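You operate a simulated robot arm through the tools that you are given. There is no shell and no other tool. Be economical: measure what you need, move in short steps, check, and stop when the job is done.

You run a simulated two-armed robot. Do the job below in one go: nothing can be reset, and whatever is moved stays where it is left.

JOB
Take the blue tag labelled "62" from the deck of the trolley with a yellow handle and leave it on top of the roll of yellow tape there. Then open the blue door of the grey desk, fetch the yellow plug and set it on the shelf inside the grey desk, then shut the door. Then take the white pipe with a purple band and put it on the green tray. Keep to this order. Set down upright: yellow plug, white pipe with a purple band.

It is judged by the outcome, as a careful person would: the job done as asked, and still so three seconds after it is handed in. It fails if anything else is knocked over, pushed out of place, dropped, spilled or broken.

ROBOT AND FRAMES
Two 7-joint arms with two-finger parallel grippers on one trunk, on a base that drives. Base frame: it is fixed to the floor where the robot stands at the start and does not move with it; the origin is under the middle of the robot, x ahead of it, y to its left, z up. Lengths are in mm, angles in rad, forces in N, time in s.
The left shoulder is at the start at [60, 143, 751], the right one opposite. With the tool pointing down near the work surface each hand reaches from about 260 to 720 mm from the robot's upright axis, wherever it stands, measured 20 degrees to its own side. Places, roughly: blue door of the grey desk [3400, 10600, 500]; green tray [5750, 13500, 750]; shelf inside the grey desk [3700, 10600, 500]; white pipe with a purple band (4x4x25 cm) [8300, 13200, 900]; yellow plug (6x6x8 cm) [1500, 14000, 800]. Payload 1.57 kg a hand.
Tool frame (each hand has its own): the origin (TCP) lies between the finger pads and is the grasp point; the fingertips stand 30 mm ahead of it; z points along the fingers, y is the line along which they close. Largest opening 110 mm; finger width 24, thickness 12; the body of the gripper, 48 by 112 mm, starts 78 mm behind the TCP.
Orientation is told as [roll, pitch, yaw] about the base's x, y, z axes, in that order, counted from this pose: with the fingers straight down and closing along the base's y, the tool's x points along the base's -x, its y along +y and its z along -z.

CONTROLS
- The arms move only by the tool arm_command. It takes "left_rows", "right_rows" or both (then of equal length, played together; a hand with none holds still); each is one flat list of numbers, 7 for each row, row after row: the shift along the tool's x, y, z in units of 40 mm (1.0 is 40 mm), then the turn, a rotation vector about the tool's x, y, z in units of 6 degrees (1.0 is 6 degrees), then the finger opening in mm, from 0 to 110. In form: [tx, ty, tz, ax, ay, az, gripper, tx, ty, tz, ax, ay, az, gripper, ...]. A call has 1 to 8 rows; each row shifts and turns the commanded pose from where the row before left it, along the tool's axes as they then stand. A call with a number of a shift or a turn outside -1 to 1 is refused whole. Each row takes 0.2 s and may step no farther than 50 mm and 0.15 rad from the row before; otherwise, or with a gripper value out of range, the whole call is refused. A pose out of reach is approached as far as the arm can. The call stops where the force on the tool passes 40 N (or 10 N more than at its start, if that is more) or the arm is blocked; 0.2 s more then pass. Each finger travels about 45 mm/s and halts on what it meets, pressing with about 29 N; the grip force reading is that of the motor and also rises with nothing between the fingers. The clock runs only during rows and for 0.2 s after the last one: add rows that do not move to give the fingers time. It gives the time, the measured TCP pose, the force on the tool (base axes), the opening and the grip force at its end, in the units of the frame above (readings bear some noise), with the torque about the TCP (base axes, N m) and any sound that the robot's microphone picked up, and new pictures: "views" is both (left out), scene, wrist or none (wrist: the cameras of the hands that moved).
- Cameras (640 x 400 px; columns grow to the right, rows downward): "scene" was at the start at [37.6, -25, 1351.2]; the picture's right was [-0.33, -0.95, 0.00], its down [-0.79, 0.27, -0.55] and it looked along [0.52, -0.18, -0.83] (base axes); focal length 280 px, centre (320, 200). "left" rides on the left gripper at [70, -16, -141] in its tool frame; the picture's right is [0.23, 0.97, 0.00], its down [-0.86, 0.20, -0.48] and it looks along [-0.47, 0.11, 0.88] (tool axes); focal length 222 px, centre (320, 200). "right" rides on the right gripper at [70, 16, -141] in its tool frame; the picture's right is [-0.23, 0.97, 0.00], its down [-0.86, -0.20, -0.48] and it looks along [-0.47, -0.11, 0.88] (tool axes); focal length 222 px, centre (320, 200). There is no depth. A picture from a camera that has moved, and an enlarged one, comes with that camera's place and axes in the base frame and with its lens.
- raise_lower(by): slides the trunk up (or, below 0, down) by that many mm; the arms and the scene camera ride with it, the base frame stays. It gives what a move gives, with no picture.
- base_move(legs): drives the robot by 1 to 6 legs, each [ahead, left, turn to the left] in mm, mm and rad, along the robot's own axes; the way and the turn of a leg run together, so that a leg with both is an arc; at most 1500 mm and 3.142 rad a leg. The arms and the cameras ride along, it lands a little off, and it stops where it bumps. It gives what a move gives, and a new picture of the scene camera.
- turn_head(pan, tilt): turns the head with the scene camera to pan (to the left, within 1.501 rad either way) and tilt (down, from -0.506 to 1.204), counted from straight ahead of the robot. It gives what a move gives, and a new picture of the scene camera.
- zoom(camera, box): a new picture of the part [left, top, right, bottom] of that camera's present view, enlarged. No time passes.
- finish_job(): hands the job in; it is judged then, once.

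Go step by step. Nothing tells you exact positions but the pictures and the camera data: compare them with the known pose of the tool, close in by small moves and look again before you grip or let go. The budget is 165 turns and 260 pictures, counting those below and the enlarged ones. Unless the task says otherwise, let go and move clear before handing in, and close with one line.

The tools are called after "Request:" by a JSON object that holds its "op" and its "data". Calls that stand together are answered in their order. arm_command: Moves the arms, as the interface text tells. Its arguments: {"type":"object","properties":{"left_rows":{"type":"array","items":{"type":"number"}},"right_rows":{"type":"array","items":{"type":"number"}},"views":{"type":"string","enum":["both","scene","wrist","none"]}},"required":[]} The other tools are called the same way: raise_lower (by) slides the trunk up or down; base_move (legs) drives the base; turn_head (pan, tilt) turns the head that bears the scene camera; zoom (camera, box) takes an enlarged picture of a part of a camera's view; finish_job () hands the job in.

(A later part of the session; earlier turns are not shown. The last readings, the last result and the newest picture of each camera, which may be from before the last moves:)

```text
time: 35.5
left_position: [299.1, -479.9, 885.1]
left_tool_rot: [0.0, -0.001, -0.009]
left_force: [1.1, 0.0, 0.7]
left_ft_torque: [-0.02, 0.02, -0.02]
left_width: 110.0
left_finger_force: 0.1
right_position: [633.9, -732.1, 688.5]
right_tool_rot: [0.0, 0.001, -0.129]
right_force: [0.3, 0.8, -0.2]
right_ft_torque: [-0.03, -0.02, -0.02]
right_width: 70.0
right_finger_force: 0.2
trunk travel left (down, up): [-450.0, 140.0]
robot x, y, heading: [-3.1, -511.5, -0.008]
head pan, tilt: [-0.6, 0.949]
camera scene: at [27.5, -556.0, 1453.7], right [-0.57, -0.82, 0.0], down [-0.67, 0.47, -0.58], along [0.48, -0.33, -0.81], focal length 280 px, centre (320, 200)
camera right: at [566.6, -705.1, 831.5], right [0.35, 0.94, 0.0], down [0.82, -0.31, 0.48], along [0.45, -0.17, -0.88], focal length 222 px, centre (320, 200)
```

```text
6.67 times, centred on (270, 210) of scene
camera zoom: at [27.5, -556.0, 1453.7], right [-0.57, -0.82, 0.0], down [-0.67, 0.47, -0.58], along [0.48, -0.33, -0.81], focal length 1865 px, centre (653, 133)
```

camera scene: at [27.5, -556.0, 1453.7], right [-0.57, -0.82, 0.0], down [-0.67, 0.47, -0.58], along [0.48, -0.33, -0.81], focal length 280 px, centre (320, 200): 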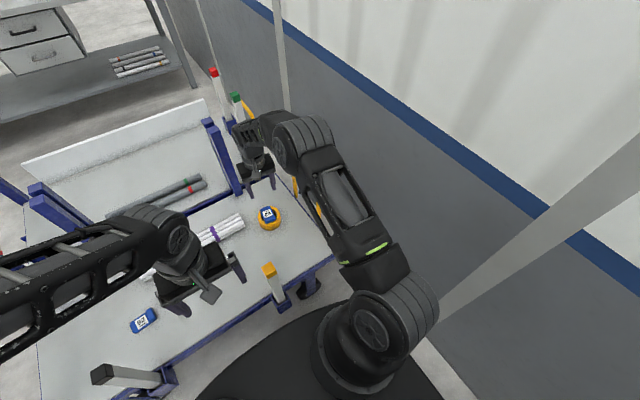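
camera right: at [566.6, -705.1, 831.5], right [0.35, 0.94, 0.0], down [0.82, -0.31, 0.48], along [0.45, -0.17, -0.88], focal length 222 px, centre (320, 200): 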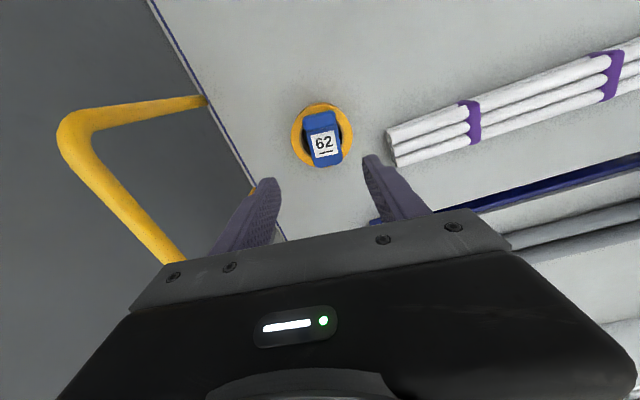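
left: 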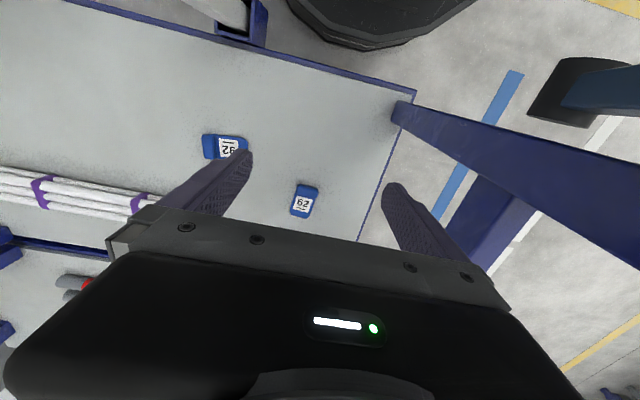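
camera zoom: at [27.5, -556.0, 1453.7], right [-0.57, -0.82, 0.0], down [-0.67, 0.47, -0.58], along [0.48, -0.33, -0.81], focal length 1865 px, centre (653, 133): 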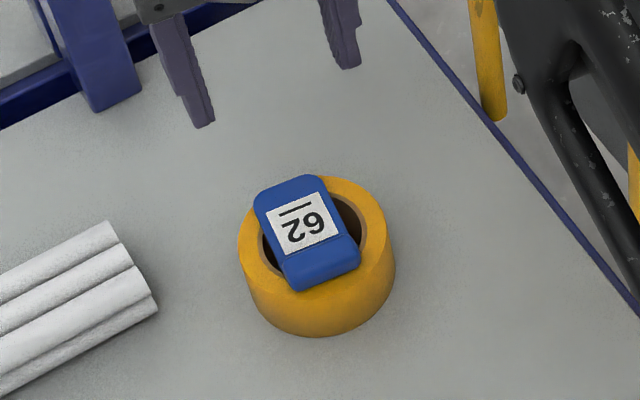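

The tag rests squarely across the tape roll. Next I'll raise the trunk, tuck the right arm, and look around for the way to the plug.

Request:
{"op": "raise_lower", "data": {"by": 140}}

Request:
{"op": "arm_command", "data": {"right_rows": [0, 0, -1, 0, 0, -0.6, 70, 0, 0, -1, 0, 0, -0.6, 70, 1, 0, -0.5, 0, 0, 0, 70, 1, 0, 0, 0, 0, 0, 70, 1, 0, 0, 0, 0, 0, 70, 1, 0, 0, 0, 0, 0, 70, 1, 0, 0, 0, 0, 0, 70, 1, 0, 0, 0, 0, 0, 70], "views": "none"}}

Request:
{"op": "arm_command", "data": {"right_rows": [1, 0, 0, 0, 0, 0, 70, 1, 0, 0, 0, 0, 0, 70], "views": "none"}}

Request:
{"op": "turn_head", "data": {"pan": 1.4, "tilt": 0.25}}

Request:
{"op": "turn_head", "data": {"pan": 0.5, "tilt": 0.25}}

```text
time: 37.1
left_position: [298.6, -478.5, 1024.2]
left_tool_rot: [-0.001, 0.001, -0.008]
left_force: [0.5, 0.9, 0.0]
left_ft_torque: [0.01, 0.01, -0.02]
left_width: 109.9
left_finger_force: 0.0
right_position: [635.8, -732.1, 828.3]
right_tool_rot: [0.0, 0.001, -0.129]
right_force: [0.3, -0.4, -0.9]
right_ft_torque: [0.01, 0.01, -0.01]
right_width: 70.0
right_finger_force: 0.1
trunk travel left (down, up): [-590.0, 0.0]
robot x, y, heading: [-3.0, -511.2, -0.008]
head pan, tilt: [-0.6, 0.949]
```

```text
time: 39.0
left_position: [297.7, -479.1, 1026.7]
left_tool_rot: [0.0, -0.002, -0.009]
left_force: [0.5, -0.3, 0.1]
left_ft_torque: [0.03, 0.01, 0.04]
left_width: 110.0
left_finger_force: 0.1
right_position: [392.6, -729.2, 928.0]
right_tool_rot: [0.001, 0.001, -0.003]
right_force: [0.1, 0.4, -0.4]
right_ft_torque: [0.0, 0.0, 0.02]
right_width: 69.8
right_finger_force: 0.0
trunk travel left (down, up): [-590.0, 0.0]
robot x, y, heading: [-1.3, -512.6, -0.009]
head pan, tilt: [-0.6, 0.949]
```

```text
time: 39.5
left_position: [299.0, -478.9, 1025.4]
left_tool_rot: [0.0, -0.001, -0.01]
left_force: [0.5, 0.2, 0.5]
left_ft_torque: [-0.02, 0.02, 0.01]
left_width: 110.0
left_finger_force: 0.1
right_position: [314.3, -729.3, 925.5]
right_tool_rot: [0.0, -0.001, -0.004]
right_force: [-0.1, -0.2, 0.0]
right_ft_torque: [0.02, 0.01, 0.02]
right_width: 70.0
right_finger_force: 0.0
trunk travel left (down, up): [-590.0, 0.0]
robot x, y, heading: [-3.3, -510.4, -0.006]
head pan, tilt: [-0.6, 0.949]
```

```text
time: 41.5
left_position: [298.7, -478.4, 1025.9]
left_tool_rot: [0.001, 0.001, -0.009]
left_force: [-0.1, -0.1, -0.1]
left_ft_torque: [0.02, -0.02, -0.02]
left_width: 110.2
left_finger_force: 0.0
right_position: [315.0, -728.1, 926.4]
right_tool_rot: [-0.002, 0.001, -0.002]
right_force: [-0.1, -0.1, 0.6]
right_ft_torque: [-0.02, -0.03, -0.03]
right_width: 70.1
right_finger_force: 0.0
trunk travel left (down, up): [-590.0, 0.0]
robot x, y, heading: [-3.1, -511.8, -0.011]
head pan, tilt: [1.4, 0.25]
camera scene: at [-15.0, -422.7, 1654.4], right [0.98, -0.18, 0.0], down [-0.04, -0.24, -0.97], along [0.17, 0.95, -0.25], focal length 280 px, centre (320, 200)
```

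scene: 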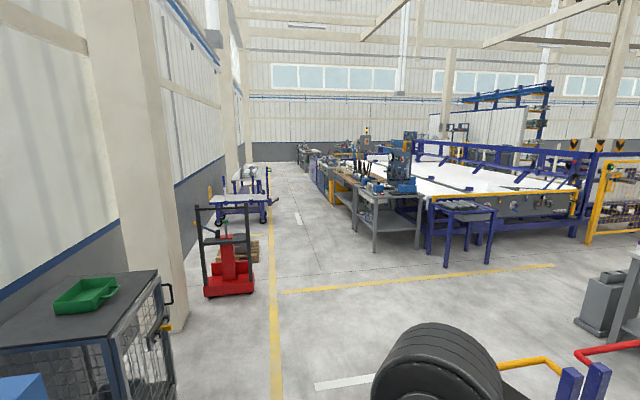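

```text
time: 42.7
left_position: [298.7, -478.8, 1025.6]
left_tool_rot: [0.0, -0.001, -0.007]
left_force: [0.7, -0.6, 0.5]
left_ft_torque: [0.02, -0.01, 0.01]
left_width: 110.1
left_finger_force: 0.2
right_position: [315.2, -728.1, 926.0]
right_tool_rot: [-0.002, -0.001, -0.004]
right_force: [0.1, -1.0, -0.3]
right_ft_torque: [-0.03, -0.01, -0.04]
right_width: 70.3
right_finger_force: 0.0
trunk travel left (down, up): [-590.0, 0.0]
robot x, y, heading: [-1.3, -513.7, -0.012]
head pan, tilt: [0.499, 0.25]
camera scene: at [50.6, -470.5, 1654.4], right [0.47, -0.88, 0.0], down [-0.22, -0.12, -0.97], along [0.85, 0.46, -0.25], focal length 280 px, centre (320, 200)
```

scene: 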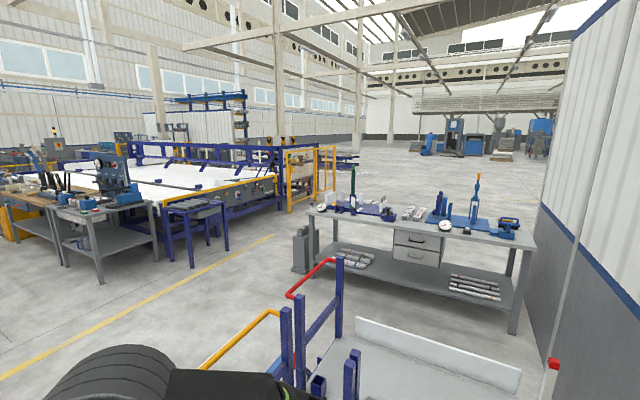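

The aisle to the north (x about 0 to 1150) leads towards the desk and plug. I'll back off slightly, sidestep left along the trolley, and turn left.

Request:
{"op": "base_move", "data": {"legs": [[-100, 0, 0], [0, 1050, 0], [0, 0, 1.57]]}}

Request:
{"op": "turn_head", "data": {"pan": 0, "tilt": 0.3}}

```text
time: 52.7
left_position: [-113.0, 851.8, 1025.5]
left_tool_rot: [0.001, 0.001, 1.548]
left_force: [-0.4, 1.2, 0.3]
left_ft_torque: [-0.02, -0.03, -0.01]
left_width: 109.9
left_finger_force: 0.0
right_position: [135.8, 865.1, 926.1]
right_tool_rot: [-0.001, 0.0, 1.554]
right_force: [0.2, -0.7, -0.2]
right_ft_torque: [0.0, 0.0, 0.05]
right_width: 69.8
right_finger_force: 0.1
trunk travel left (down, up): [-590.0, 0.0]
robot x, y, heading: [-84.5, 550.8, 1.549]
head pan, tilt: [0.499, 0.25]
camera scene: at [-125.9, 601.4, 1654.4], right [0.89, 0.46, 0.0], down [0.11, -0.22, -0.97], along [-0.44, 0.86, -0.25], focal length 280 px, centre (320, 200)
```

scene: 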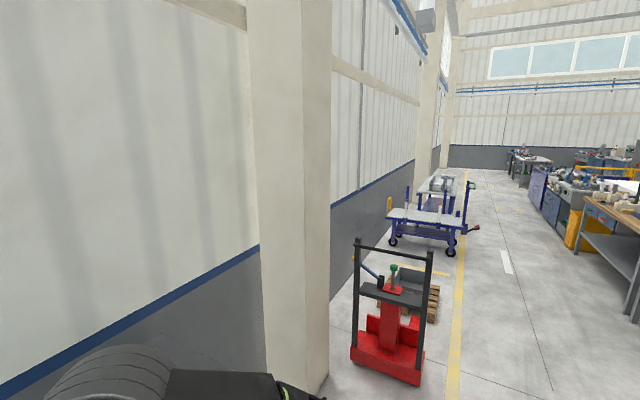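

```text
time: 53.6
left_position: [-113.5, 851.3, 1024.0]
left_tool_rot: [0.0, 0.0, 1.549]
left_force: [0.6, 0.4, -0.1]
left_ft_torque: [-0.01, 0.01, 0.01]
left_width: 110.0
left_finger_force: 0.2
right_position: [136.2, 864.8, 925.6]
right_tool_rot: [-0.001, -0.001, 1.556]
right_force: [0.2, 0.0, 0.6]
right_ft_torque: [-0.01, 0.01, 0.01]
right_width: 70.0
right_finger_force: 0.0
trunk travel left (down, up): [-590.0, 0.0]
robot x, y, heading: [-83.9, 549.0, 1.553]
head pan, tilt: [0.0, 0.3]
camera scene: at [-81.0, 611.8, 1649.7], right [1.0, -0.02, 0.0], down [-0.01, -0.3, -0.96], along [0.02, 0.96, -0.3], focal length 280 px, centre (320, 200)
```

scene: 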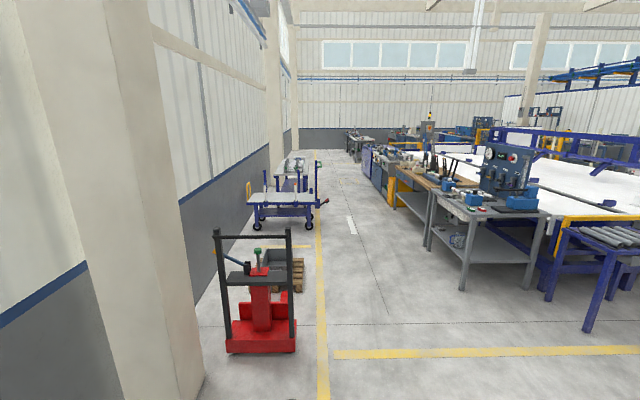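

The aisle ahead is free, about 100 to 1160 in x. I'll drive up the middle of it.

Request:
{"op": "base_move", "data": {"legs": [[500, 0, 0.017], [1000, -680, 0], [1500, 0, 0], [1500, 0, 0]]}}

```text
time: 76.5
left_position: [400.5, 5405.0, 1025.9]
left_tool_rot: [0.0, 0.0, 1.634]
left_force: [0.3, -0.6, -0.2]
left_ft_torque: [0.01, 0.0, 0.01]
left_width: 110.2
left_finger_force: 0.2
right_position: [649.3, 5438.3, 925.6]
right_tool_rot: [0.0, -0.001, 1.641]
right_force: [-0.5, -0.4, -0.2]
right_ft_torque: [-0.01, -0.06, 0.0]
right_width: 70.1
right_finger_force: 0.2
trunk travel left (down, up): [-590.0, 0.0]
robot x, y, heading: [456.3, 5106.7, 1.633]
head pan, tilt: [0.0, 0.3]
camera scene: at [453.4, 5168.2, 1649.7], right [1.0, 0.06, 0.0], down [0.02, -0.3, -0.96], along [-0.06, 0.95, -0.3], focal length 280 px, centre (320, 200)
```

scene: 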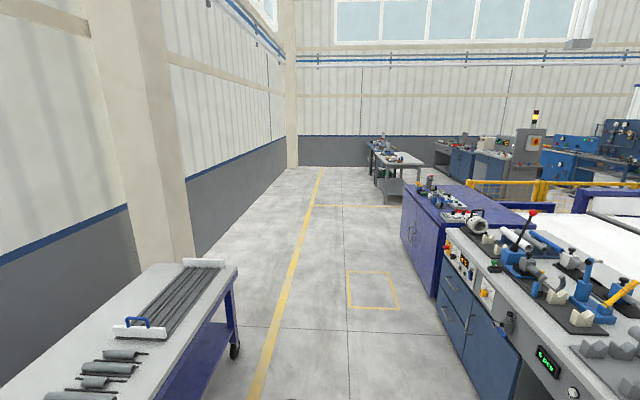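

The aisle remains clear. I'll enlarge the far end to identify the desk and the plug bench.

Request:
{"op": "zoom", "data": {"camera": "scene", "box": [340, 110, 540, 230]}}

Request:
{"op": "base_move", "data": {"legs": [[1500, 0, -0.06], [1000, 0, 0]]}}

```text
3.20 times, centred on (440, 170) of scene
camera zoom: at [453.4, 5168.2, 1649.7], right [1.0, 0.06, 0.0], down [0.02, -0.3, -0.96], along [-0.06, 0.95, -0.3], focal length 895 px, centre (-64, 296)
```

zoom: 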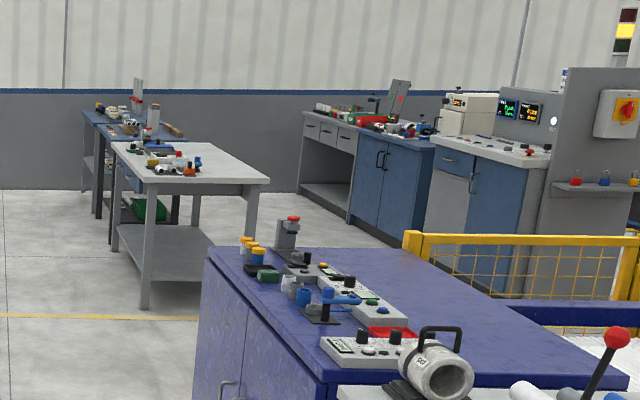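

```text
time: 89.0
left_position: [372.2, 7968.1, 1026.1]
left_tool_rot: [0.001, -0.001, 1.572]
left_force: [-0.1, 0.6, -0.1]
left_ft_torque: [-0.02, 0.01, -0.03]
left_width: 110.1
left_finger_force: 0.0
right_position: [620.6, 7986.2, 925.1]
right_tool_rot: [-0.001, -0.001, 1.578]
right_force: [-0.6, 0.5, 0.1]
right_ft_torque: [-0.03, -0.01, 0.0]
right_width: 70.0
right_finger_force: 0.1
trunk travel left (down, up): [-590.0, 0.0]
robot x, y, heading: [409.1, 7667.2, 1.571]
head pan, tilt: [0.0, 0.3]
camera scene: at [409.7, 7728.6, 1649.6], right [1.0, 0.0, 0.0], down [0.0, -0.3, -0.96], along [0.0, 0.96, -0.3], focal length 280 px, centre (320, 200)
```

scene: 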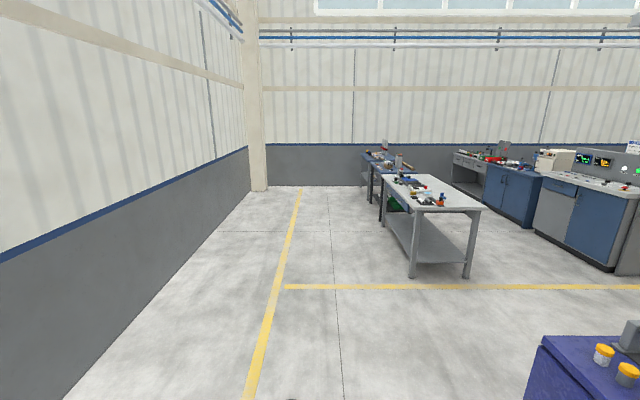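

Request:
{"op": "zoom", "data": {"camera": "scene", "box": [440, 130, 640, 280]}}

Request:
{"op": "zoom", "data": {"camera": "scene", "box": [350, 135, 470, 215]}}

```text
2.67 times, centred on (540, 205) of scene
camera zoom: at [409.7, 7728.6, 1649.6], right [1.0, 0.0, 0.0], down [0.0, -0.3, -0.96], along [0.0, 0.96, -0.3], focal length 746 px, centre (-267, 187)
```

zoom: 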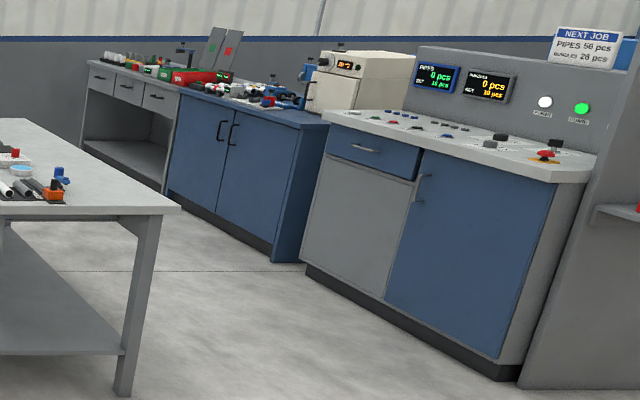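

```text
5.00 times, centred on (410, 175) of scene
camera zoom: at [409.7, 7728.6, 1649.6], right [1.0, 0.0, 0.0], down [0.0, -0.3, -0.96], along [0.0, 0.96, -0.3], focal length 1398 px, centre (-130, 325)
```

zoom: 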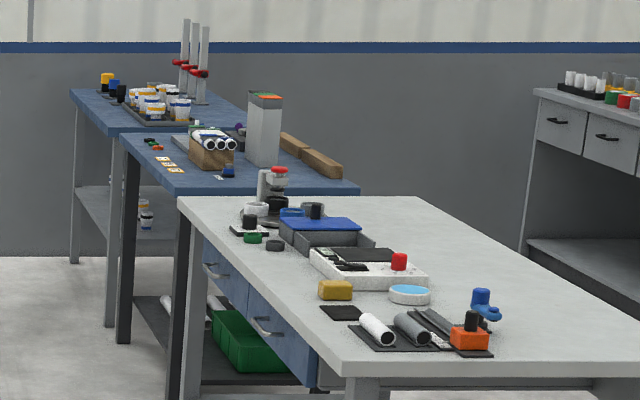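

The far blue table holds the plug. The control desk on the right is the grey desk: its blue door is in the front face at x of about 3450, with the handle on the left edge near [3440, 10900, 655] and the hinge at y of about 10440. I'll drive up, turn right, and approach through the cross corridor.

Request:
{"op": "base_move", "data": {"legs": [[1500, 0, 0], [250, 0, 0], [0, 0, -1.57], [1000, 0, 0]]}}

Request:
{"op": "turn_head", "data": {"pan": 0.5, "tilt": 0.4}}

```text
time: 106.3
left_position: [1664.6, 9530.4, 1025.2]
left_tool_rot: [-0.001, 0.0, 0.041]
left_force: [0.6, 0.2, -0.6]
left_ft_torque: [-0.02, -0.01, 0.0]
left_width: 110.0
left_finger_force: 0.1
right_position: [1693.6, 9282.1, 925.4]
right_tool_rot: [-0.001, -0.001, 0.051]
right_force: [-0.9, 0.2, 0.4]
right_ft_torque: [-0.01, 0.0, -0.03]
right_width: 70.3
right_finger_force: 0.0
trunk travel left (down, up): [-590.0, 0.0]
robot x, y, heading: [1365.1, 9480.3, 0.038]
head pan, tilt: [0.0, 0.3]
camera scene: at [1430.2, 9482.3, 1649.6], right [0.04, -1.0, 0.0], down [-0.3, -0.01, -0.96], along [0.95, 0.04, -0.3], focal length 280 px, centre (320, 200)
```

scene: 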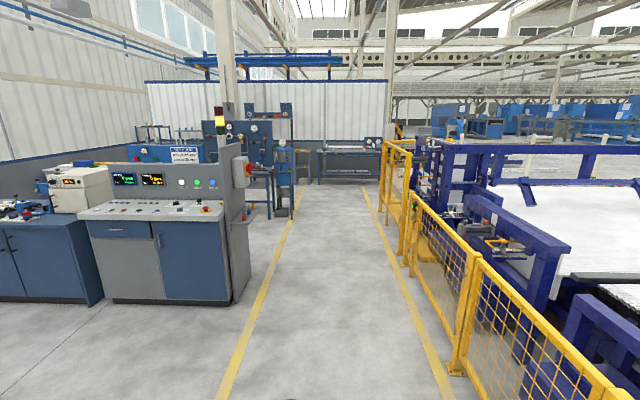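

```text
time: 107.2
left_position: [1664.8, 9530.4, 1026.1]
left_tool_rot: [0.0, 0.001, 0.042]
left_force: [1.1, 0.0, -0.2]
left_ft_torque: [0.0, 0.04, -0.02]
left_width: 110.0
left_finger_force: 0.0
right_position: [1693.6, 9281.7, 924.4]
right_tool_rot: [-0.001, 0.0, 0.049]
right_force: [0.7, 0.1, 0.4]
right_ft_torque: [-0.03, 0.01, 0.0]
right_width: 70.0
right_finger_force: 0.1
trunk travel left (down, up): [-590.0, 0.0]
robot x, y, heading: [1366.2, 9479.9, 0.041]
head pan, tilt: [0.499, 0.4]
camera scene: at [1415.8, 9526.0, 1640.4], right [0.51, -0.86, 0.0], down [-0.33, -0.2, -0.92], along [0.79, 0.47, -0.39], focal length 280 px, centre (320, 200)
```

scene: 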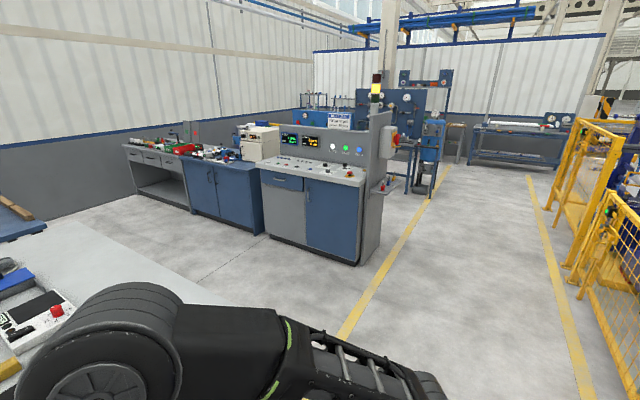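

I'll drive in front of the desk door.

Request:
{"op": "base_move", "data": {"legs": [[1270, -50, -0.04], [0, 1450, 0]]}}

Request:
{"op": "turn_head", "data": {"pan": -0.2, "tilt": 0.8}}

```text
time: 120.5
left_position: [2932.2, 10950.3, 1025.1]
left_tool_rot: [0.0, 0.001, 0.025]
left_force: [0.3, 0.2, 0.3]
left_ft_torque: [0.02, -0.01, -0.02]
left_width: 110.1
left_finger_force: 0.1
right_position: [2957.3, 10701.7, 926.4]
right_tool_rot: [0.001, 0.001, 0.03]
right_force: [-0.3, -0.4, 0.5]
right_ft_torque: [0.01, 0.04, 0.02]
right_width: 69.9
right_finger_force: 0.1
trunk travel left (down, up): [-590.0, 0.0]
robot x, y, heading: [2632.3, 10905.1, 0.023]
head pan, tilt: [0.499, 0.4]
camera scene: at [2683.3, 10949.9, 1640.4], right [0.5, -0.87, 0.0], down [-0.34, -0.19, -0.92], along [0.8, 0.46, -0.39], focal length 280 px, centre (320, 200)
```

scene: 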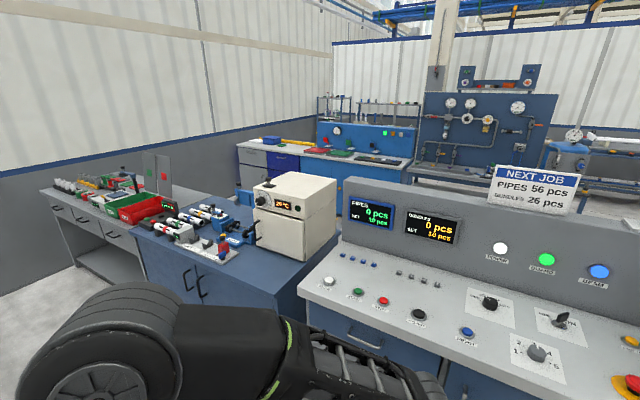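

```text
time: 121.6
left_position: [2931.2, 10950.3, 1026.6]
left_tool_rot: [0.0, 0.0, 0.024]
left_force: [-0.5, 0.1, -0.1]
left_ft_torque: [-0.01, 0.0, 0.01]
left_width: 110.0
left_finger_force: 0.0
right_position: [2957.3, 10700.1, 925.6]
right_tool_rot: [-0.001, 0.0, 0.03]
right_force: [-0.5, 0.5, 0.5]
right_ft_torque: [0.01, 0.01, 0.0]
right_width: 70.0
right_finger_force: 0.1
trunk travel left (down, up): [-590.0, 0.0]
robot x, y, heading: [2635.0, 10905.3, 0.026]
head pan, tilt: [-0.201, 0.799]
camera scene: at [2682.5, 10889.1, 1605.4], right [-0.17, -0.98, 0.0], down [-0.71, 0.13, -0.7], along [0.69, -0.12, -0.72], focal length 280 px, centre (320, 200)
```

scene: 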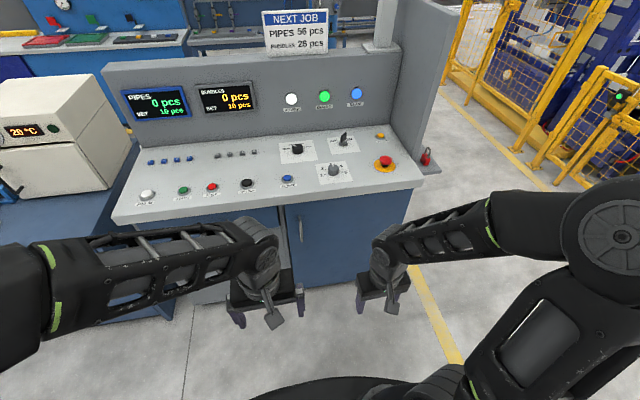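

Request:
{"op": "zoom", "data": {"camera": "scene", "box": [250, 180, 440, 300]}}

Request:
{"op": "zoom", "data": {"camera": "left", "box": [0, 0, 640, 400]}}

Request:
{"op": "zoom", "data": {"camera": "right", "box": [0, 0, 640, 400]}}

```text
3.33 times, centred on (345, 240) of scene
camera zoom: at [2682.5, 10889.1, 1605.4], right [-0.17, -0.98, 0.0], down [-0.71, 0.13, -0.7], along [0.69, -0.12, -0.72], focal length 932 px, centre (237, 67)
```

zoom: 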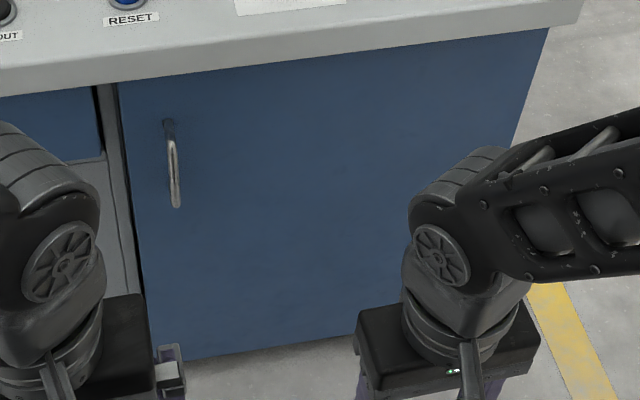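

```text
1.00 times, centred on (320, 200) of left (not enlarged: the box is as wide or as high as the picture)
camera zoom: at [2863.3, 10932.5, 1167.0], right [-0.25, 0.97, 0.0], down [0.85, 0.22, 0.48], along [0.46, 0.12, -0.88], focal length 222 px, centre (320, 200)
```

zoom: 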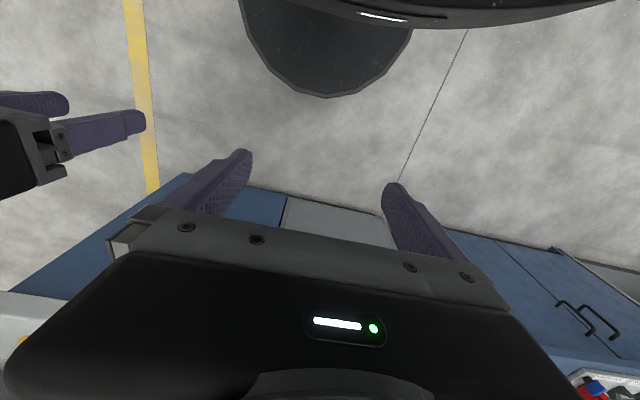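

```text
1.00 times, centred on (320, 200) of right (not enlarged: the box is as wide or as high as the picture)
camera zoom: at [2885.8, 10716.6, 1068.7], right [0.2, 0.98, 0.0], down [0.86, -0.17, 0.48], along [0.47, -0.09, -0.88], focal length 222 px, centre (320, 200)
```

zoom: 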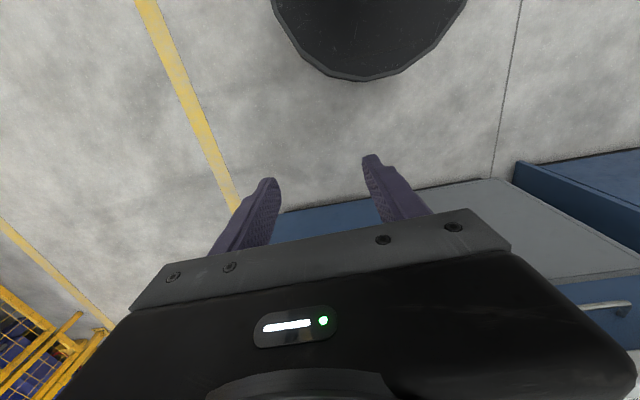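

The door spans y from 10370 (hinge) to 10890 and its top is at z of about 788. The handle is a vertical bar near [3430, 10843], z 570-740. I'll turn the left hand to point forward while bringing it down towards handle height.

Request:
{"op": "arm_command", "data": {"left_rows": [-0.3, -0.175, 0.5, 0, -1, 0, 80, -0.246, -0.175, 0.529, 0, -1, 0, 80, -0.19, -0.175, 0.551, 0, -1, 0, 80, -0.131, -0.175, 0.568, 0, -1, 0, 80, -0.071, -0.175, 0.579, 0, -1, 0, 80, -0.01, -0.175, 0.583, 0, -1, 0, 80, 0.051, -0.175, 0.581, 0, -1, 0, 80, 0.112, -0.175, 0.572, 0, -1, 0, 80], "views": "none"}}

Request:
{"op": "arm_command", "data": {"left_rows": [0.171, -0.175, 0.557, 0, -1, 0, 80, 0.228, -0.175, 0.537, 0, -1, 0, 80, 0.283, -0.175, 0.51, 0, -1, 0, 80, 0.335, -0.175, 0.477, 0, -1, 0, 80, 0.383, -0.175, 0.44, 0, -1, 0, 80, 0.427, -0.175, 0.397, 0, -1, 0, 80, 0.466, -0.175, 0.35, 0, -1, 0, 80]}}

```text
time: 123.4
left_position: [3031.3, 10895.3, 864.8]
left_tool_rot: [-0.002, -0.838, 0.026]
left_force: [0.3, 0.4, -0.3]
left_ft_torque: [0.0, 0.0, -0.05]
left_width: 79.7
left_finger_force: 0.1
right_position: [2957.0, 10700.5, 925.3]
right_tool_rot: [0.002, 0.0, 0.03]
right_force: [-0.1, -0.5, 0.1]
right_ft_torque: [0.02, 0.03, -0.01]
right_width: 70.2
right_finger_force: 0.0
trunk travel left (down, up): [-590.0, 0.0]
robot x, y, heading: [2632.4, 10905.8, 0.028]
head pan, tilt: [-0.201, 0.799]
```

```text
time: 125.0
left_position: [3173.3, 10793.7, 736.9]
left_tool_rot: [2.321, -1.57, -2.298]
left_force: [0.8, -0.3, -0.9]
left_ft_torque: [0.0, -0.04, -0.01]
left_width: 80.1
left_finger_force: 0.0
left hand out of reach, approached as far as the arm can: row 3, 4, 5, 6
right_position: [2956.5, 10700.1, 925.2]
right_tool_rot: [0.0, 0.0, 0.029]
right_force: [0.0, -0.1, -0.2]
right_ft_torque: [-0.01, -0.01, 0.0]
right_width: 70.2
right_finger_force: 0.0
trunk travel left (down, up): [-590.0, 0.0]
robot x, y, heading: [2630.6, 10906.0, 0.026]
head pan, tilt: [-0.201, 0.799]
camera scene: at [2682.6, 10889.0, 1605.4], right [-0.18, -0.98, 0.0], down [-0.71, 0.13, -0.7], along [0.69, -0.12, -0.72], focal length 280 px, centre (320, 200)
camera left: at [3032.7, 10774.7, 667.9], right [-0.02, 0.97, -0.23], down [-0.48, 0.19, 0.85], along [0.88, 0.13, 0.47], focal length 222 px, centre (320, 200)
```

scene: 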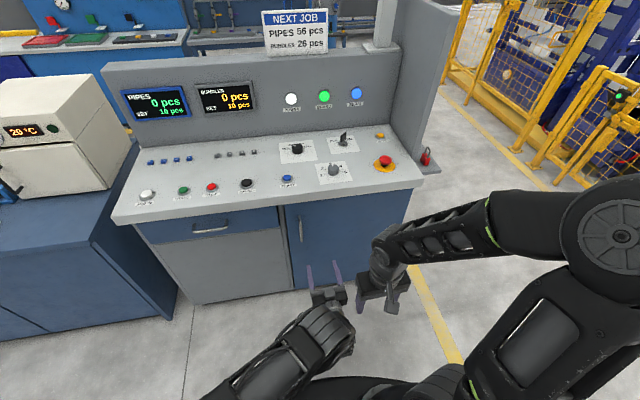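
left: 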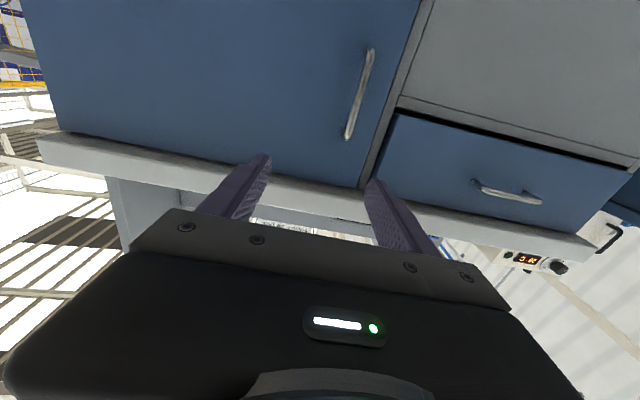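

The left hand points forward at [3173, 10794, 737]. The handle is at about y = 10850, z 618-747, so I'll line up and approach.

Request:
{"op": "arm_command", "data": {"left_rows": [0.65, 0.7, 0.5, 0, 0, 0, 70, 0.65, 0.7, 0.5, 0, 0, 0, 70, 0, 0, 1, 0, 0, 0, 70, 0, 0, 1, 0, 0, 0, 70, 0, 0, 0, 0, 0, 0, 70]}}

```text
time: 126.2
left_position: [3300.2, 10854.1, 717.0]
left_tool_rot: [1.452, -1.572, -1.428]
left_force: [-0.2, -0.3, 0.2]
left_ft_torque: [0.02, 0.01, -0.04]
left_width: 70.1
left_finger_force: 0.1
left hand out of reach, approached as far as the arm can: row 1, 2, 3, 4
right_position: [2956.8, 10700.9, 926.4]
right_tool_rot: [0.0, 0.0, 0.029]
right_force: [0.7, 0.6, 0.4]
right_ft_torque: [-0.01, -0.02, 0.02]
right_width: 70.0
right_finger_force: 0.0
trunk travel left (down, up): [-590.0, 0.0]
robot x, y, heading: [2634.4, 10904.7, 0.026]
head pan, tilt: [-0.201, 0.799]
camera scene: at [2682.7, 10889.3, 1605.3], right [-0.18, -0.98, 0.0], down [-0.71, 0.13, -0.7], along [0.69, -0.12, -0.72], focal length 280 px, centre (320, 200)
camera left: at [3159.8, 10834.8, 647.9], right [-0.02, 0.97, -0.23], down [-0.48, 0.19, 0.86], along [0.88, 0.13, 0.47], focal length 222 px, centre (320, 200)
```

scene: 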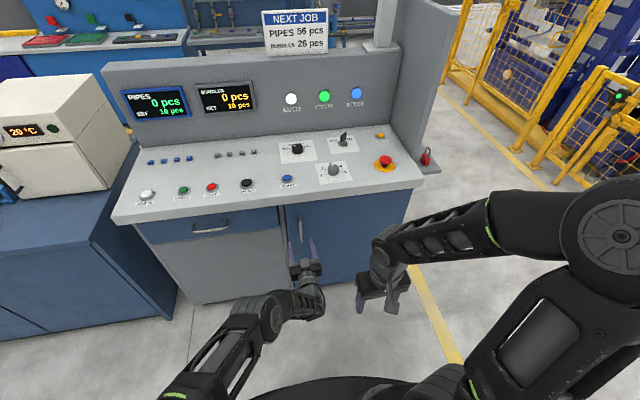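
left: 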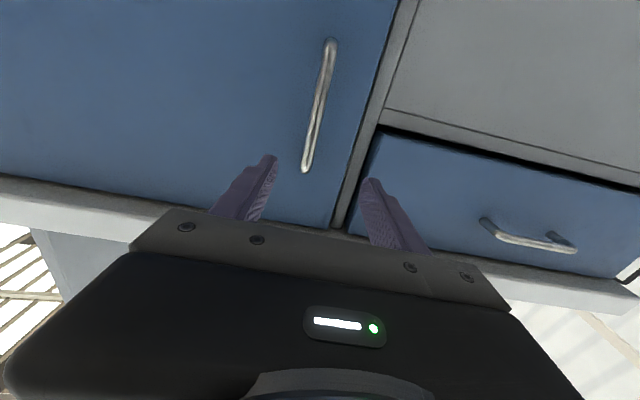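

The hand needs a lower trunk here. I'll lower it by 50 mm, which also brings the hand to handle mid-height.

Request:
{"op": "raise_lower", "data": {"by": -50}}

Request:
{"op": "arm_command", "data": {"left_rows": [0, 0, 0.5, 0, 0, 0, 70, 0, 0, 0.5, 0, 0, 0, 70, 0, 0, 0, 0, 0, 0, 70], "views": "wrist"}}

```text
time: 127.1
left_position: [3299.5, 10852.3, 668.4]
left_tool_rot: [1.55, -1.572, -1.527]
left_force: [-0.2, 0.2, -0.1]
left_ft_torque: [0.03, -0.02, 0.03]
left_width: 69.9
left_finger_force: 0.1
right_position: [2956.2, 10700.4, 875.7]
right_tool_rot: [-0.001, 0.001, 0.028]
right_force: [-0.4, 0.5, 0.2]
right_ft_torque: [0.02, -0.02, -0.03]
right_width: 70.1
right_finger_force: 0.1
trunk travel left (down, up): [-540.0, 50.0]
robot x, y, heading: [2633.9, 10903.8, 0.02]
head pan, tilt: [-0.201, 0.799]
```

```text
time: 127.9
left_position: [3308.6, 10854.9, 670.6]
left_tool_rot: [0.064, -1.568, -0.038]
left_force: [-0.2, 0.0, 1.2]
left_ft_torque: [0.01, 0.0, 0.02]
left_width: 70.2
left_finger_force: 0.1
left hand out of reach, approached as far as the arm can: row 1, 2
right_position: [2956.5, 10701.5, 875.9]
right_tool_rot: [0.001, 0.001, 0.031]
right_force: [-0.3, -0.2, 1.0]
right_ft_torque: [0.02, -0.01, 0.01]
right_width: 70.0
right_finger_force: 0.1
trunk travel left (down, up): [-540.0, 50.0]
robot x, y, heading: [2632.7, 10903.7, 0.025]
head pan, tilt: [-0.201, 0.799]
camera left: at [3168.3, 10835.8, 601.1], right [-0.02, 0.97, -0.23], down [-0.48, 0.19, 0.86], along [0.88, 0.13, 0.46], focal length 222 px, centre (320, 200)
```

left: 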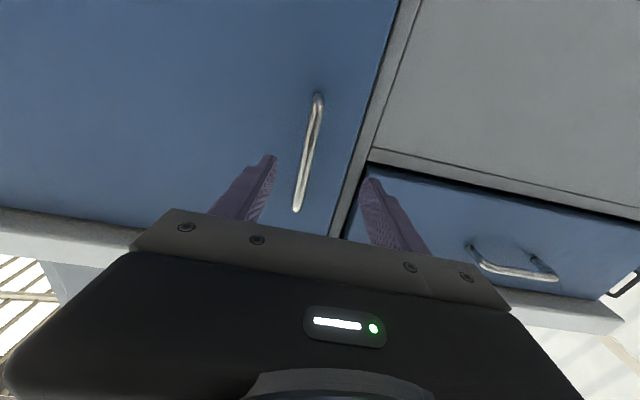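

The arm is at its forward limit, so I'll centre the fingers on the bar and drive the base forward 90 mm.

Request:
{"op": "arm_command", "data": {"left_rows": [0, -0.27, -0.2, 0, 0, 0, 70, 0, 0, 0, 0, 0, 0, 70], "views": "none"}}

Request:
{"op": "base_move", "data": {"legs": [[95, 0, 0]]}}

Request:
{"op": "arm_command", "data": {"left_rows": [0, 0, 0, 0, 0, 0, 70], "views": "wrist"}}

```text
time: 128.5
left_position: [3309.3, 10855.1, 671.0]
left_tool_rot: [0.094, -1.567, -0.071]
left_force: [-0.6, 0.4, -0.6]
left_ft_torque: [0.03, -0.03, -0.01]
left_width: 70.0
left_finger_force: 0.0
left hand out of reach, approached as far as the arm can: row 1
right_position: [2957.0, 10700.5, 876.2]
right_tool_rot: [0.0, 0.001, 0.03]
right_force: [0.2, -1.0, -0.7]
right_ft_torque: [-0.01, -0.03, 0.05]
right_width: 69.8
right_finger_force: 0.0
trunk travel left (down, up): [-540.0, 50.0]
robot x, y, heading: [2632.0, 10906.3, 0.023]
head pan, tilt: [-0.201, 0.799]
```

```text
time: 129.8
left_position: [3402.1, 10854.9, 670.8]
left_tool_rot: [-2.574, -1.57, 2.594]
left_force: [0.1, -0.4, -0.4]
left_ft_torque: [0.0, 0.02, 0.01]
left_width: 70.1
left_finger_force: 0.1
right_position: [3051.9, 10703.5, 874.8]
right_tool_rot: [0.001, -0.001, 0.032]
right_force: [0.2, -0.2, 0.1]
right_ft_torque: [0.01, 0.03, 0.01]
right_width: 70.2
right_finger_force: 0.0
trunk travel left (down, up): [-540.0, 50.0]
robot x, y, heading: [2727.3, 10912.4, 0.026]
head pan, tilt: [-0.201, 0.799]
stopped in leg 1: the force on the tool passed its limit at 43 N (the readings are from after the stop); the commanded pose is now the measured one
camera scene: at [2777.1, 10891.2, 1555.3], right [-0.18, -0.98, 0.0], down [-0.71, 0.13, -0.7], along [0.69, -0.12, -0.72], focal length 280 px, centre (320, 200)
```

scene: 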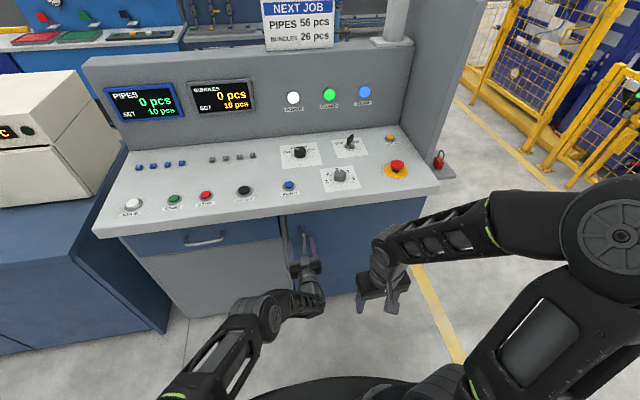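

```text
time: 130.2
left_position: [3401.7, 10854.8, 670.7]
left_tool_rot: [-2.778, -1.569, 2.796]
left_force: [-0.5, -0.2, 0.4]
left_ft_torque: [0.01, 0.01, 0.01]
left_width: 70.0
left_finger_force: 0.0
right_position: [3051.5, 10704.3, 876.1]
right_tool_rot: [-0.001, 0.001, 0.03]
right_force: [0.0, -0.4, -0.2]
right_ft_torque: [0.01, 0.01, 0.0]
right_width: 69.9
right_finger_force: 0.1
trunk travel left (down, up): [-540.0, 50.0]
robot x, y, heading: [2725.0, 10908.5, 0.025]
head pan, tilt: [-0.201, 0.799]
camera left: at [3260.9, 10836.5, 600.4], right [-0.02, 0.97, -0.23], down [-0.48, 0.19, 0.85], along [0.88, 0.13, 0.47], focal length 222 px, centre (320, 200)
```

left: 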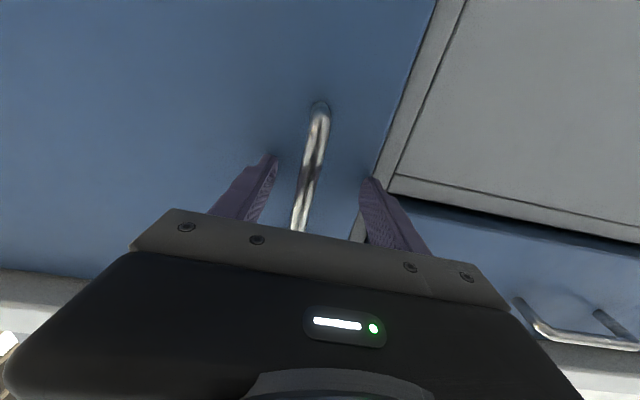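

The fingertips have touched the door face at x of about 3432, with the bar between the fingers. I'll close on it.

Request:
{"op": "arm_command", "data": {"left_rows": [0, 0, -0.1, 0, 0, 0, 60, 0, 0, 0, 0, 0, 0, 30, 0, 0, 0, 0, 0, 0, 5, 0, 0, 0, 0, 0, 0, 5, 0, 0, 0, 0, 0, 0, 5], "views": "wrist"}}

```text
time: 131.3
left_position: [3399.6, 10851.1, 669.2]
left_tool_rot: [2.12, -1.569, -2.108]
left_force: [1.7, -24.5, -0.2]
left_ft_torque: [-0.04, 0.27, 0.2]
left_width: 26.4
left_finger_force: 12.1
right_position: [3051.3, 10700.8, 875.1]
right_tool_rot: [0.001, 0.001, 0.029]
right_force: [-0.3, -0.6, -0.1]
right_ft_torque: [0.01, 0.02, 0.03]
right_width: 70.0
right_finger_force: 0.0
trunk travel left (down, up): [-540.0, 50.0]
robot x, y, heading: [2728.4, 10901.4, 0.024]
head pan, tilt: [-0.201, 0.799]
camera left: at [3257.0, 10833.2, 600.4], right [-0.01, 0.97, -0.23], down [-0.48, 0.19, 0.85], along [0.88, 0.12, 0.47], focal length 222 px, centre (320, 200)
```

left: 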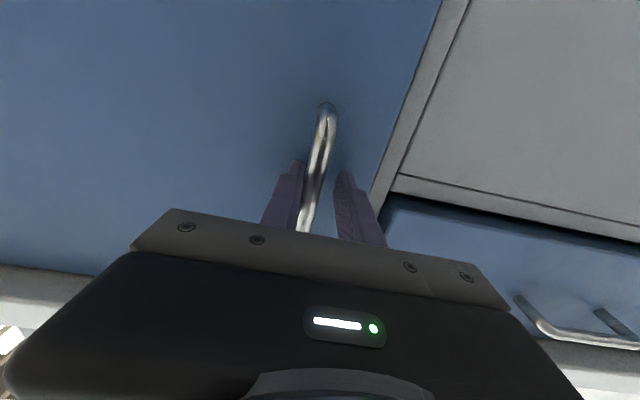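

The bar sits off to one side, so I'll shift the hand about 8 mm towards it and finish closing.

Request:
{"op": "arm_command", "data": {"left_rows": [0, -0.15, 0, 0, 0, 0, 5, 0, -0.05, 0, 0, 0, 0, 5, 0, 0, 0, 0, 0, 0, 5, 0, 0, 0, 0, 0, 0, 5], "views": "wrist"}}

```text
time: 132.3
left_position: [3397.4, 10847.7, 670.6]
left_tool_rot: [0.411, -1.567, -0.392]
left_force: [1.2, -14.6, -6.3]
left_ft_torque: [0.03, -0.04, 0.08]
left_width: 18.5
left_finger_force: 7.7
right_position: [3051.9, 10702.5, 876.1]
right_tool_rot: [0.0, 0.003, 0.03]
right_force: [-0.1, -0.1, 0.9]
right_ft_torque: [0.02, 0.02, -0.01]
right_width: 70.1
right_finger_force: 0.1
trunk travel left (down, up): [-540.0, 50.0]
robot x, y, heading: [2729.2, 10907.0, 0.026]
head pan, tilt: [-0.201, 0.799]
camera left: at [3256.3, 10828.4, 601.7], right [-0.02, 0.97, -0.23], down [-0.48, 0.19, 0.86], along [0.88, 0.12, 0.46], focal length 222 px, centre (320, 200)
```

left: 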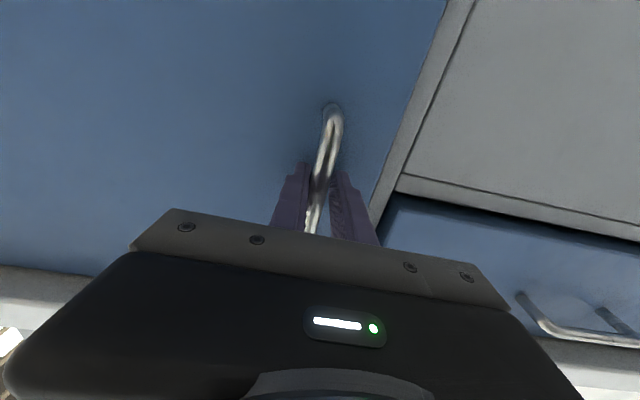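

Request:
{"op": "arm_command", "data": {"left_rows": [0, -0.08, -0.3, 0, 0, 0, 5, 0, -0.04, -0.7, -0.7, 0, 0, 5, 0, -0.04, -0.95, -0.76, 0, 0, 5, 0, -0.04, -0.95, -0.76, 0, 0, 5]}}

```text
time: 133.3
left_position: [3336.0, 10842.5, 692.7]
left_tool_rot: [-3.112, -1.564, -2.927]
left_force: [3.7, -23.0, -3.7]
left_ft_torque: [0.07, 0.36, 0.15]
left_width: 25.6
left_finger_force: 11.5
left hand out of reach, approached as far as the arm can: row 3
right_position: [3051.8, 10701.0, 875.8]
right_tool_rot: [0.002, 0.0, 0.03]
right_force: [-0.2, 0.1, -0.2]
right_ft_torque: [0.0, -0.01, -0.01]
right_width: 70.0
right_finger_force: 0.1
trunk travel left (down, up): [-540.0, 50.0]
robot x, y, heading: [2725.9, 10907.6, 0.018]
head pan, tilt: [-0.201, 0.799]
camera scene: at [2776.3, 10888.5, 1555.4], right [-0.18, -0.98, 0.0], down [-0.71, 0.13, -0.7], along [0.69, -0.12, -0.72], focal length 280 px, centre (320, 200)
camera left: at [3203.0, 10792.9, 622.6], right [-0.23, 0.95, -0.23], down [-0.52, 0.08, 0.85], along [0.82, 0.32, 0.47], focal length 222 px, centre (320, 200)
```

scene: 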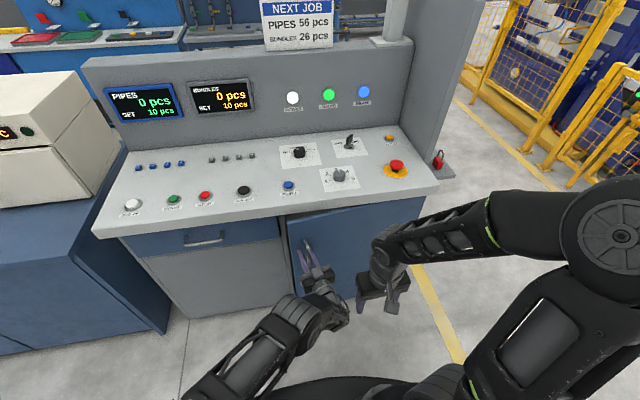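
left: 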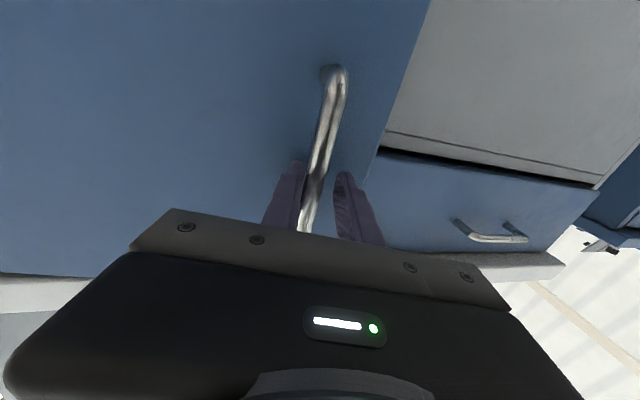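

The door is coming open (about 7 degrees). I'll recentre on the bar and pull further by backing up the base.

Request:
{"op": "arm_command", "data": {"left_rows": [0, -0.2, 0, 0, 0, 0, 5, 0, -0.05, 0, 0, 0, 0, 5, 0, 0, 0, 0, 0, 0, 5], "views": "none"}}

Request:
{"op": "base_move", "data": {"legs": [[-130, -30, 0]]}}

Request:
{"op": "zoom", "data": {"camera": "left", "box": [0, 0, 640, 400]}}

```text
time: 134.2
left_position: [3339.7, 10836.6, 693.6]
left_tool_rot: [-2.95, -1.567, -3.082]
left_force: [1.8, -8.1, 4.6]
left_ft_torque: [0.04, 0.06, 0.08]
left_width: 12.9
left_finger_force: 4.2
right_position: [3052.0, 10703.7, 875.9]
right_tool_rot: [0.001, 0.001, 0.031]
right_force: [-0.5, -0.1, 0.0]
right_ft_torque: [0.04, 0.01, -0.05]
right_width: 69.6
right_finger_force: 0.1
trunk travel left (down, up): [-540.0, 50.0]
robot x, y, heading: [2725.8, 10904.5, 0.022]
head pan, tilt: [-0.201, 0.799]
```

```text
time: 135.4
left_position: [3228.7, 10798.2, 690.7]
left_tool_rot: [-0.687, -1.568, 0.917]
left_force: [0.0, -1.7, -2.1]
left_ft_torque: [0.21, 0.21, -0.13]
left_width: 12.8
left_finger_force: 29.8
right_position: [2941.0, 10674.1, 875.8]
right_tool_rot: [0.001, 0.0, 0.026]
right_force: [0.0, -0.3, -0.3]
right_ft_torque: [-0.05, -0.02, -0.01]
right_width: 69.9
right_finger_force: 0.1
trunk travel left (down, up): [-540.0, 50.0]
robot x, y, heading: [2617.6, 10877.8, 0.02]
head pan, tilt: [-0.201, 0.799]
stopped in leg 1: the force on the tool passed its limit at 46 N (the readings are from after the stop); the commanded pose is now the measured one
camera scene: at [2667.7, 10861.8, 1555.3], right [-0.18, -0.98, 0.0], down [-0.71, 0.13, -0.7], along [0.69, -0.13, -0.72], focal length 280 px, centre (320, 200)
```

scene: 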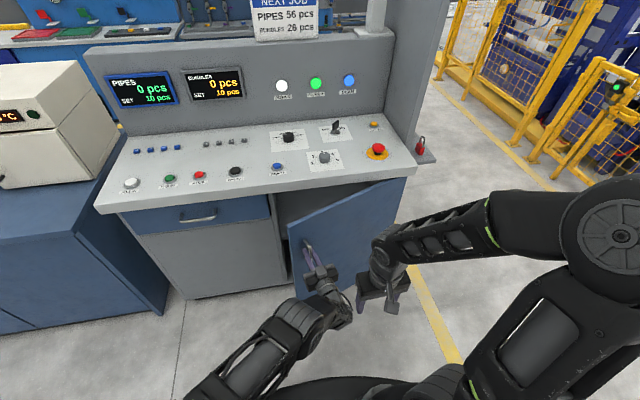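

```text
1.00 times, centred on (320, 200) of left (not enlarged: the box is as wide or as high as the picture)
camera zoom: at [3095.5, 10750.7, 622.9], right [-0.22, 0.95, -0.23], down [-0.51, 0.09, 0.86], along [0.83, 0.31, 0.46], focal length 222 px, centre (320, 200)
```

zoom: 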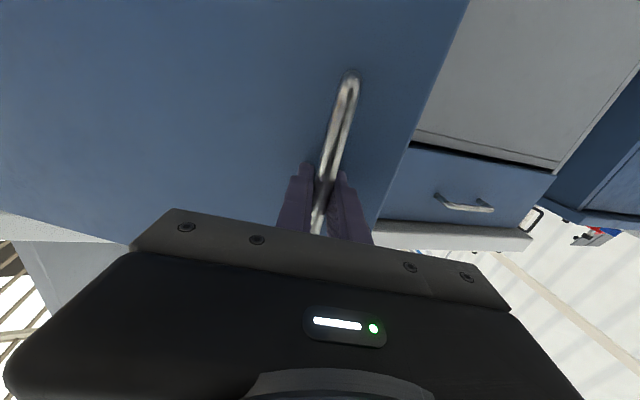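

The door is at about 22 degrees and now firmly gripped. I'll continue the arc with the arm.

Request:
{"op": "arm_command", "data": {"left_rows": [0, -0.04, -0.8, -0.6, 0, 0, 5, 0, -0.04, -0.8, -0.65, 0, 0, 5, 0, -0.04, -0.8, -0.65, 0, 0, 5, 0, -0.04, -0.8, -0.65, 0, 0, 5]}}

```text
time: 135.9
left_position: [3195.7, 10780.7, 693.0]
left_tool_rot: [-0.156, -1.551, 0.432]
left_force: [7.0, -12.4, -11.9]
left_ft_torque: [0.35, 0.38, -0.01]
left_width: 12.6
left_finger_force: 29.5
left hand out of reach, approached as far as the arm can: row 1, 2
right_position: [2941.6, 10671.0, 874.4]
right_tool_rot: [0.0, 0.001, 0.025]
right_force: [0.5, 0.3, -0.3]
right_ft_torque: [-0.01, -0.03, -0.01]
right_width: 70.0
right_finger_force: 0.0
trunk travel left (down, up): [-540.0, 50.0]
robot x, y, heading: [2617.8, 10880.2, 0.015]
head pan, tilt: [-0.201, 0.799]
stopped in row 2 (left hand): the force on the tool passed its limit at 46 N (the readings are from after the stop); the commanded pose is now the measured one
camera scene: at [2668.7, 10861.0, 1555.1], right [-0.18, -0.98, 0.0], down [-0.71, 0.13, -0.7], along [0.68, -0.13, -0.72], focal length 280 px, centre (320, 200)
camera left: at [3063.8, 10726.9, 626.8], right [-0.27, 0.94, -0.23], down [-0.5, 0.07, 0.86], along [0.82, 0.35, 0.45], focal length 222 px, centre (320, 200)
```

scene: 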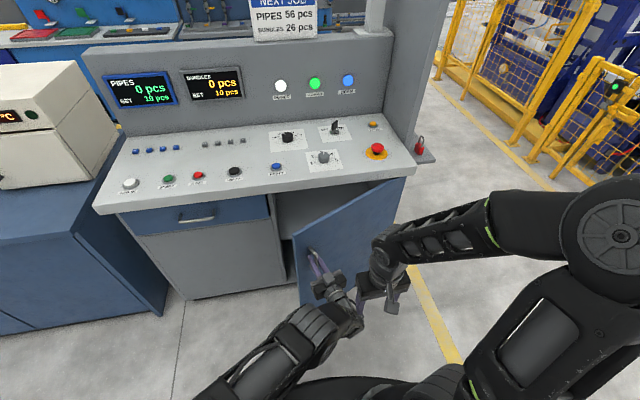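
left: 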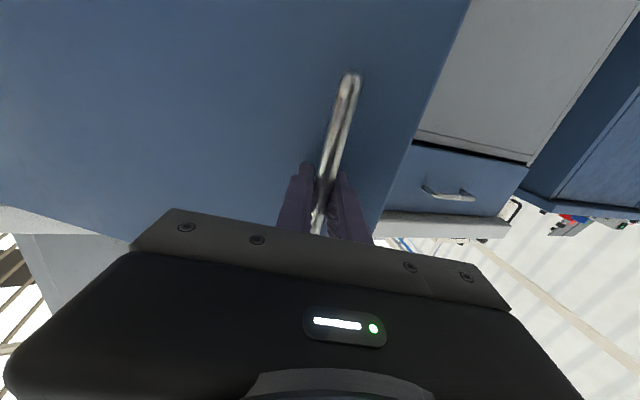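

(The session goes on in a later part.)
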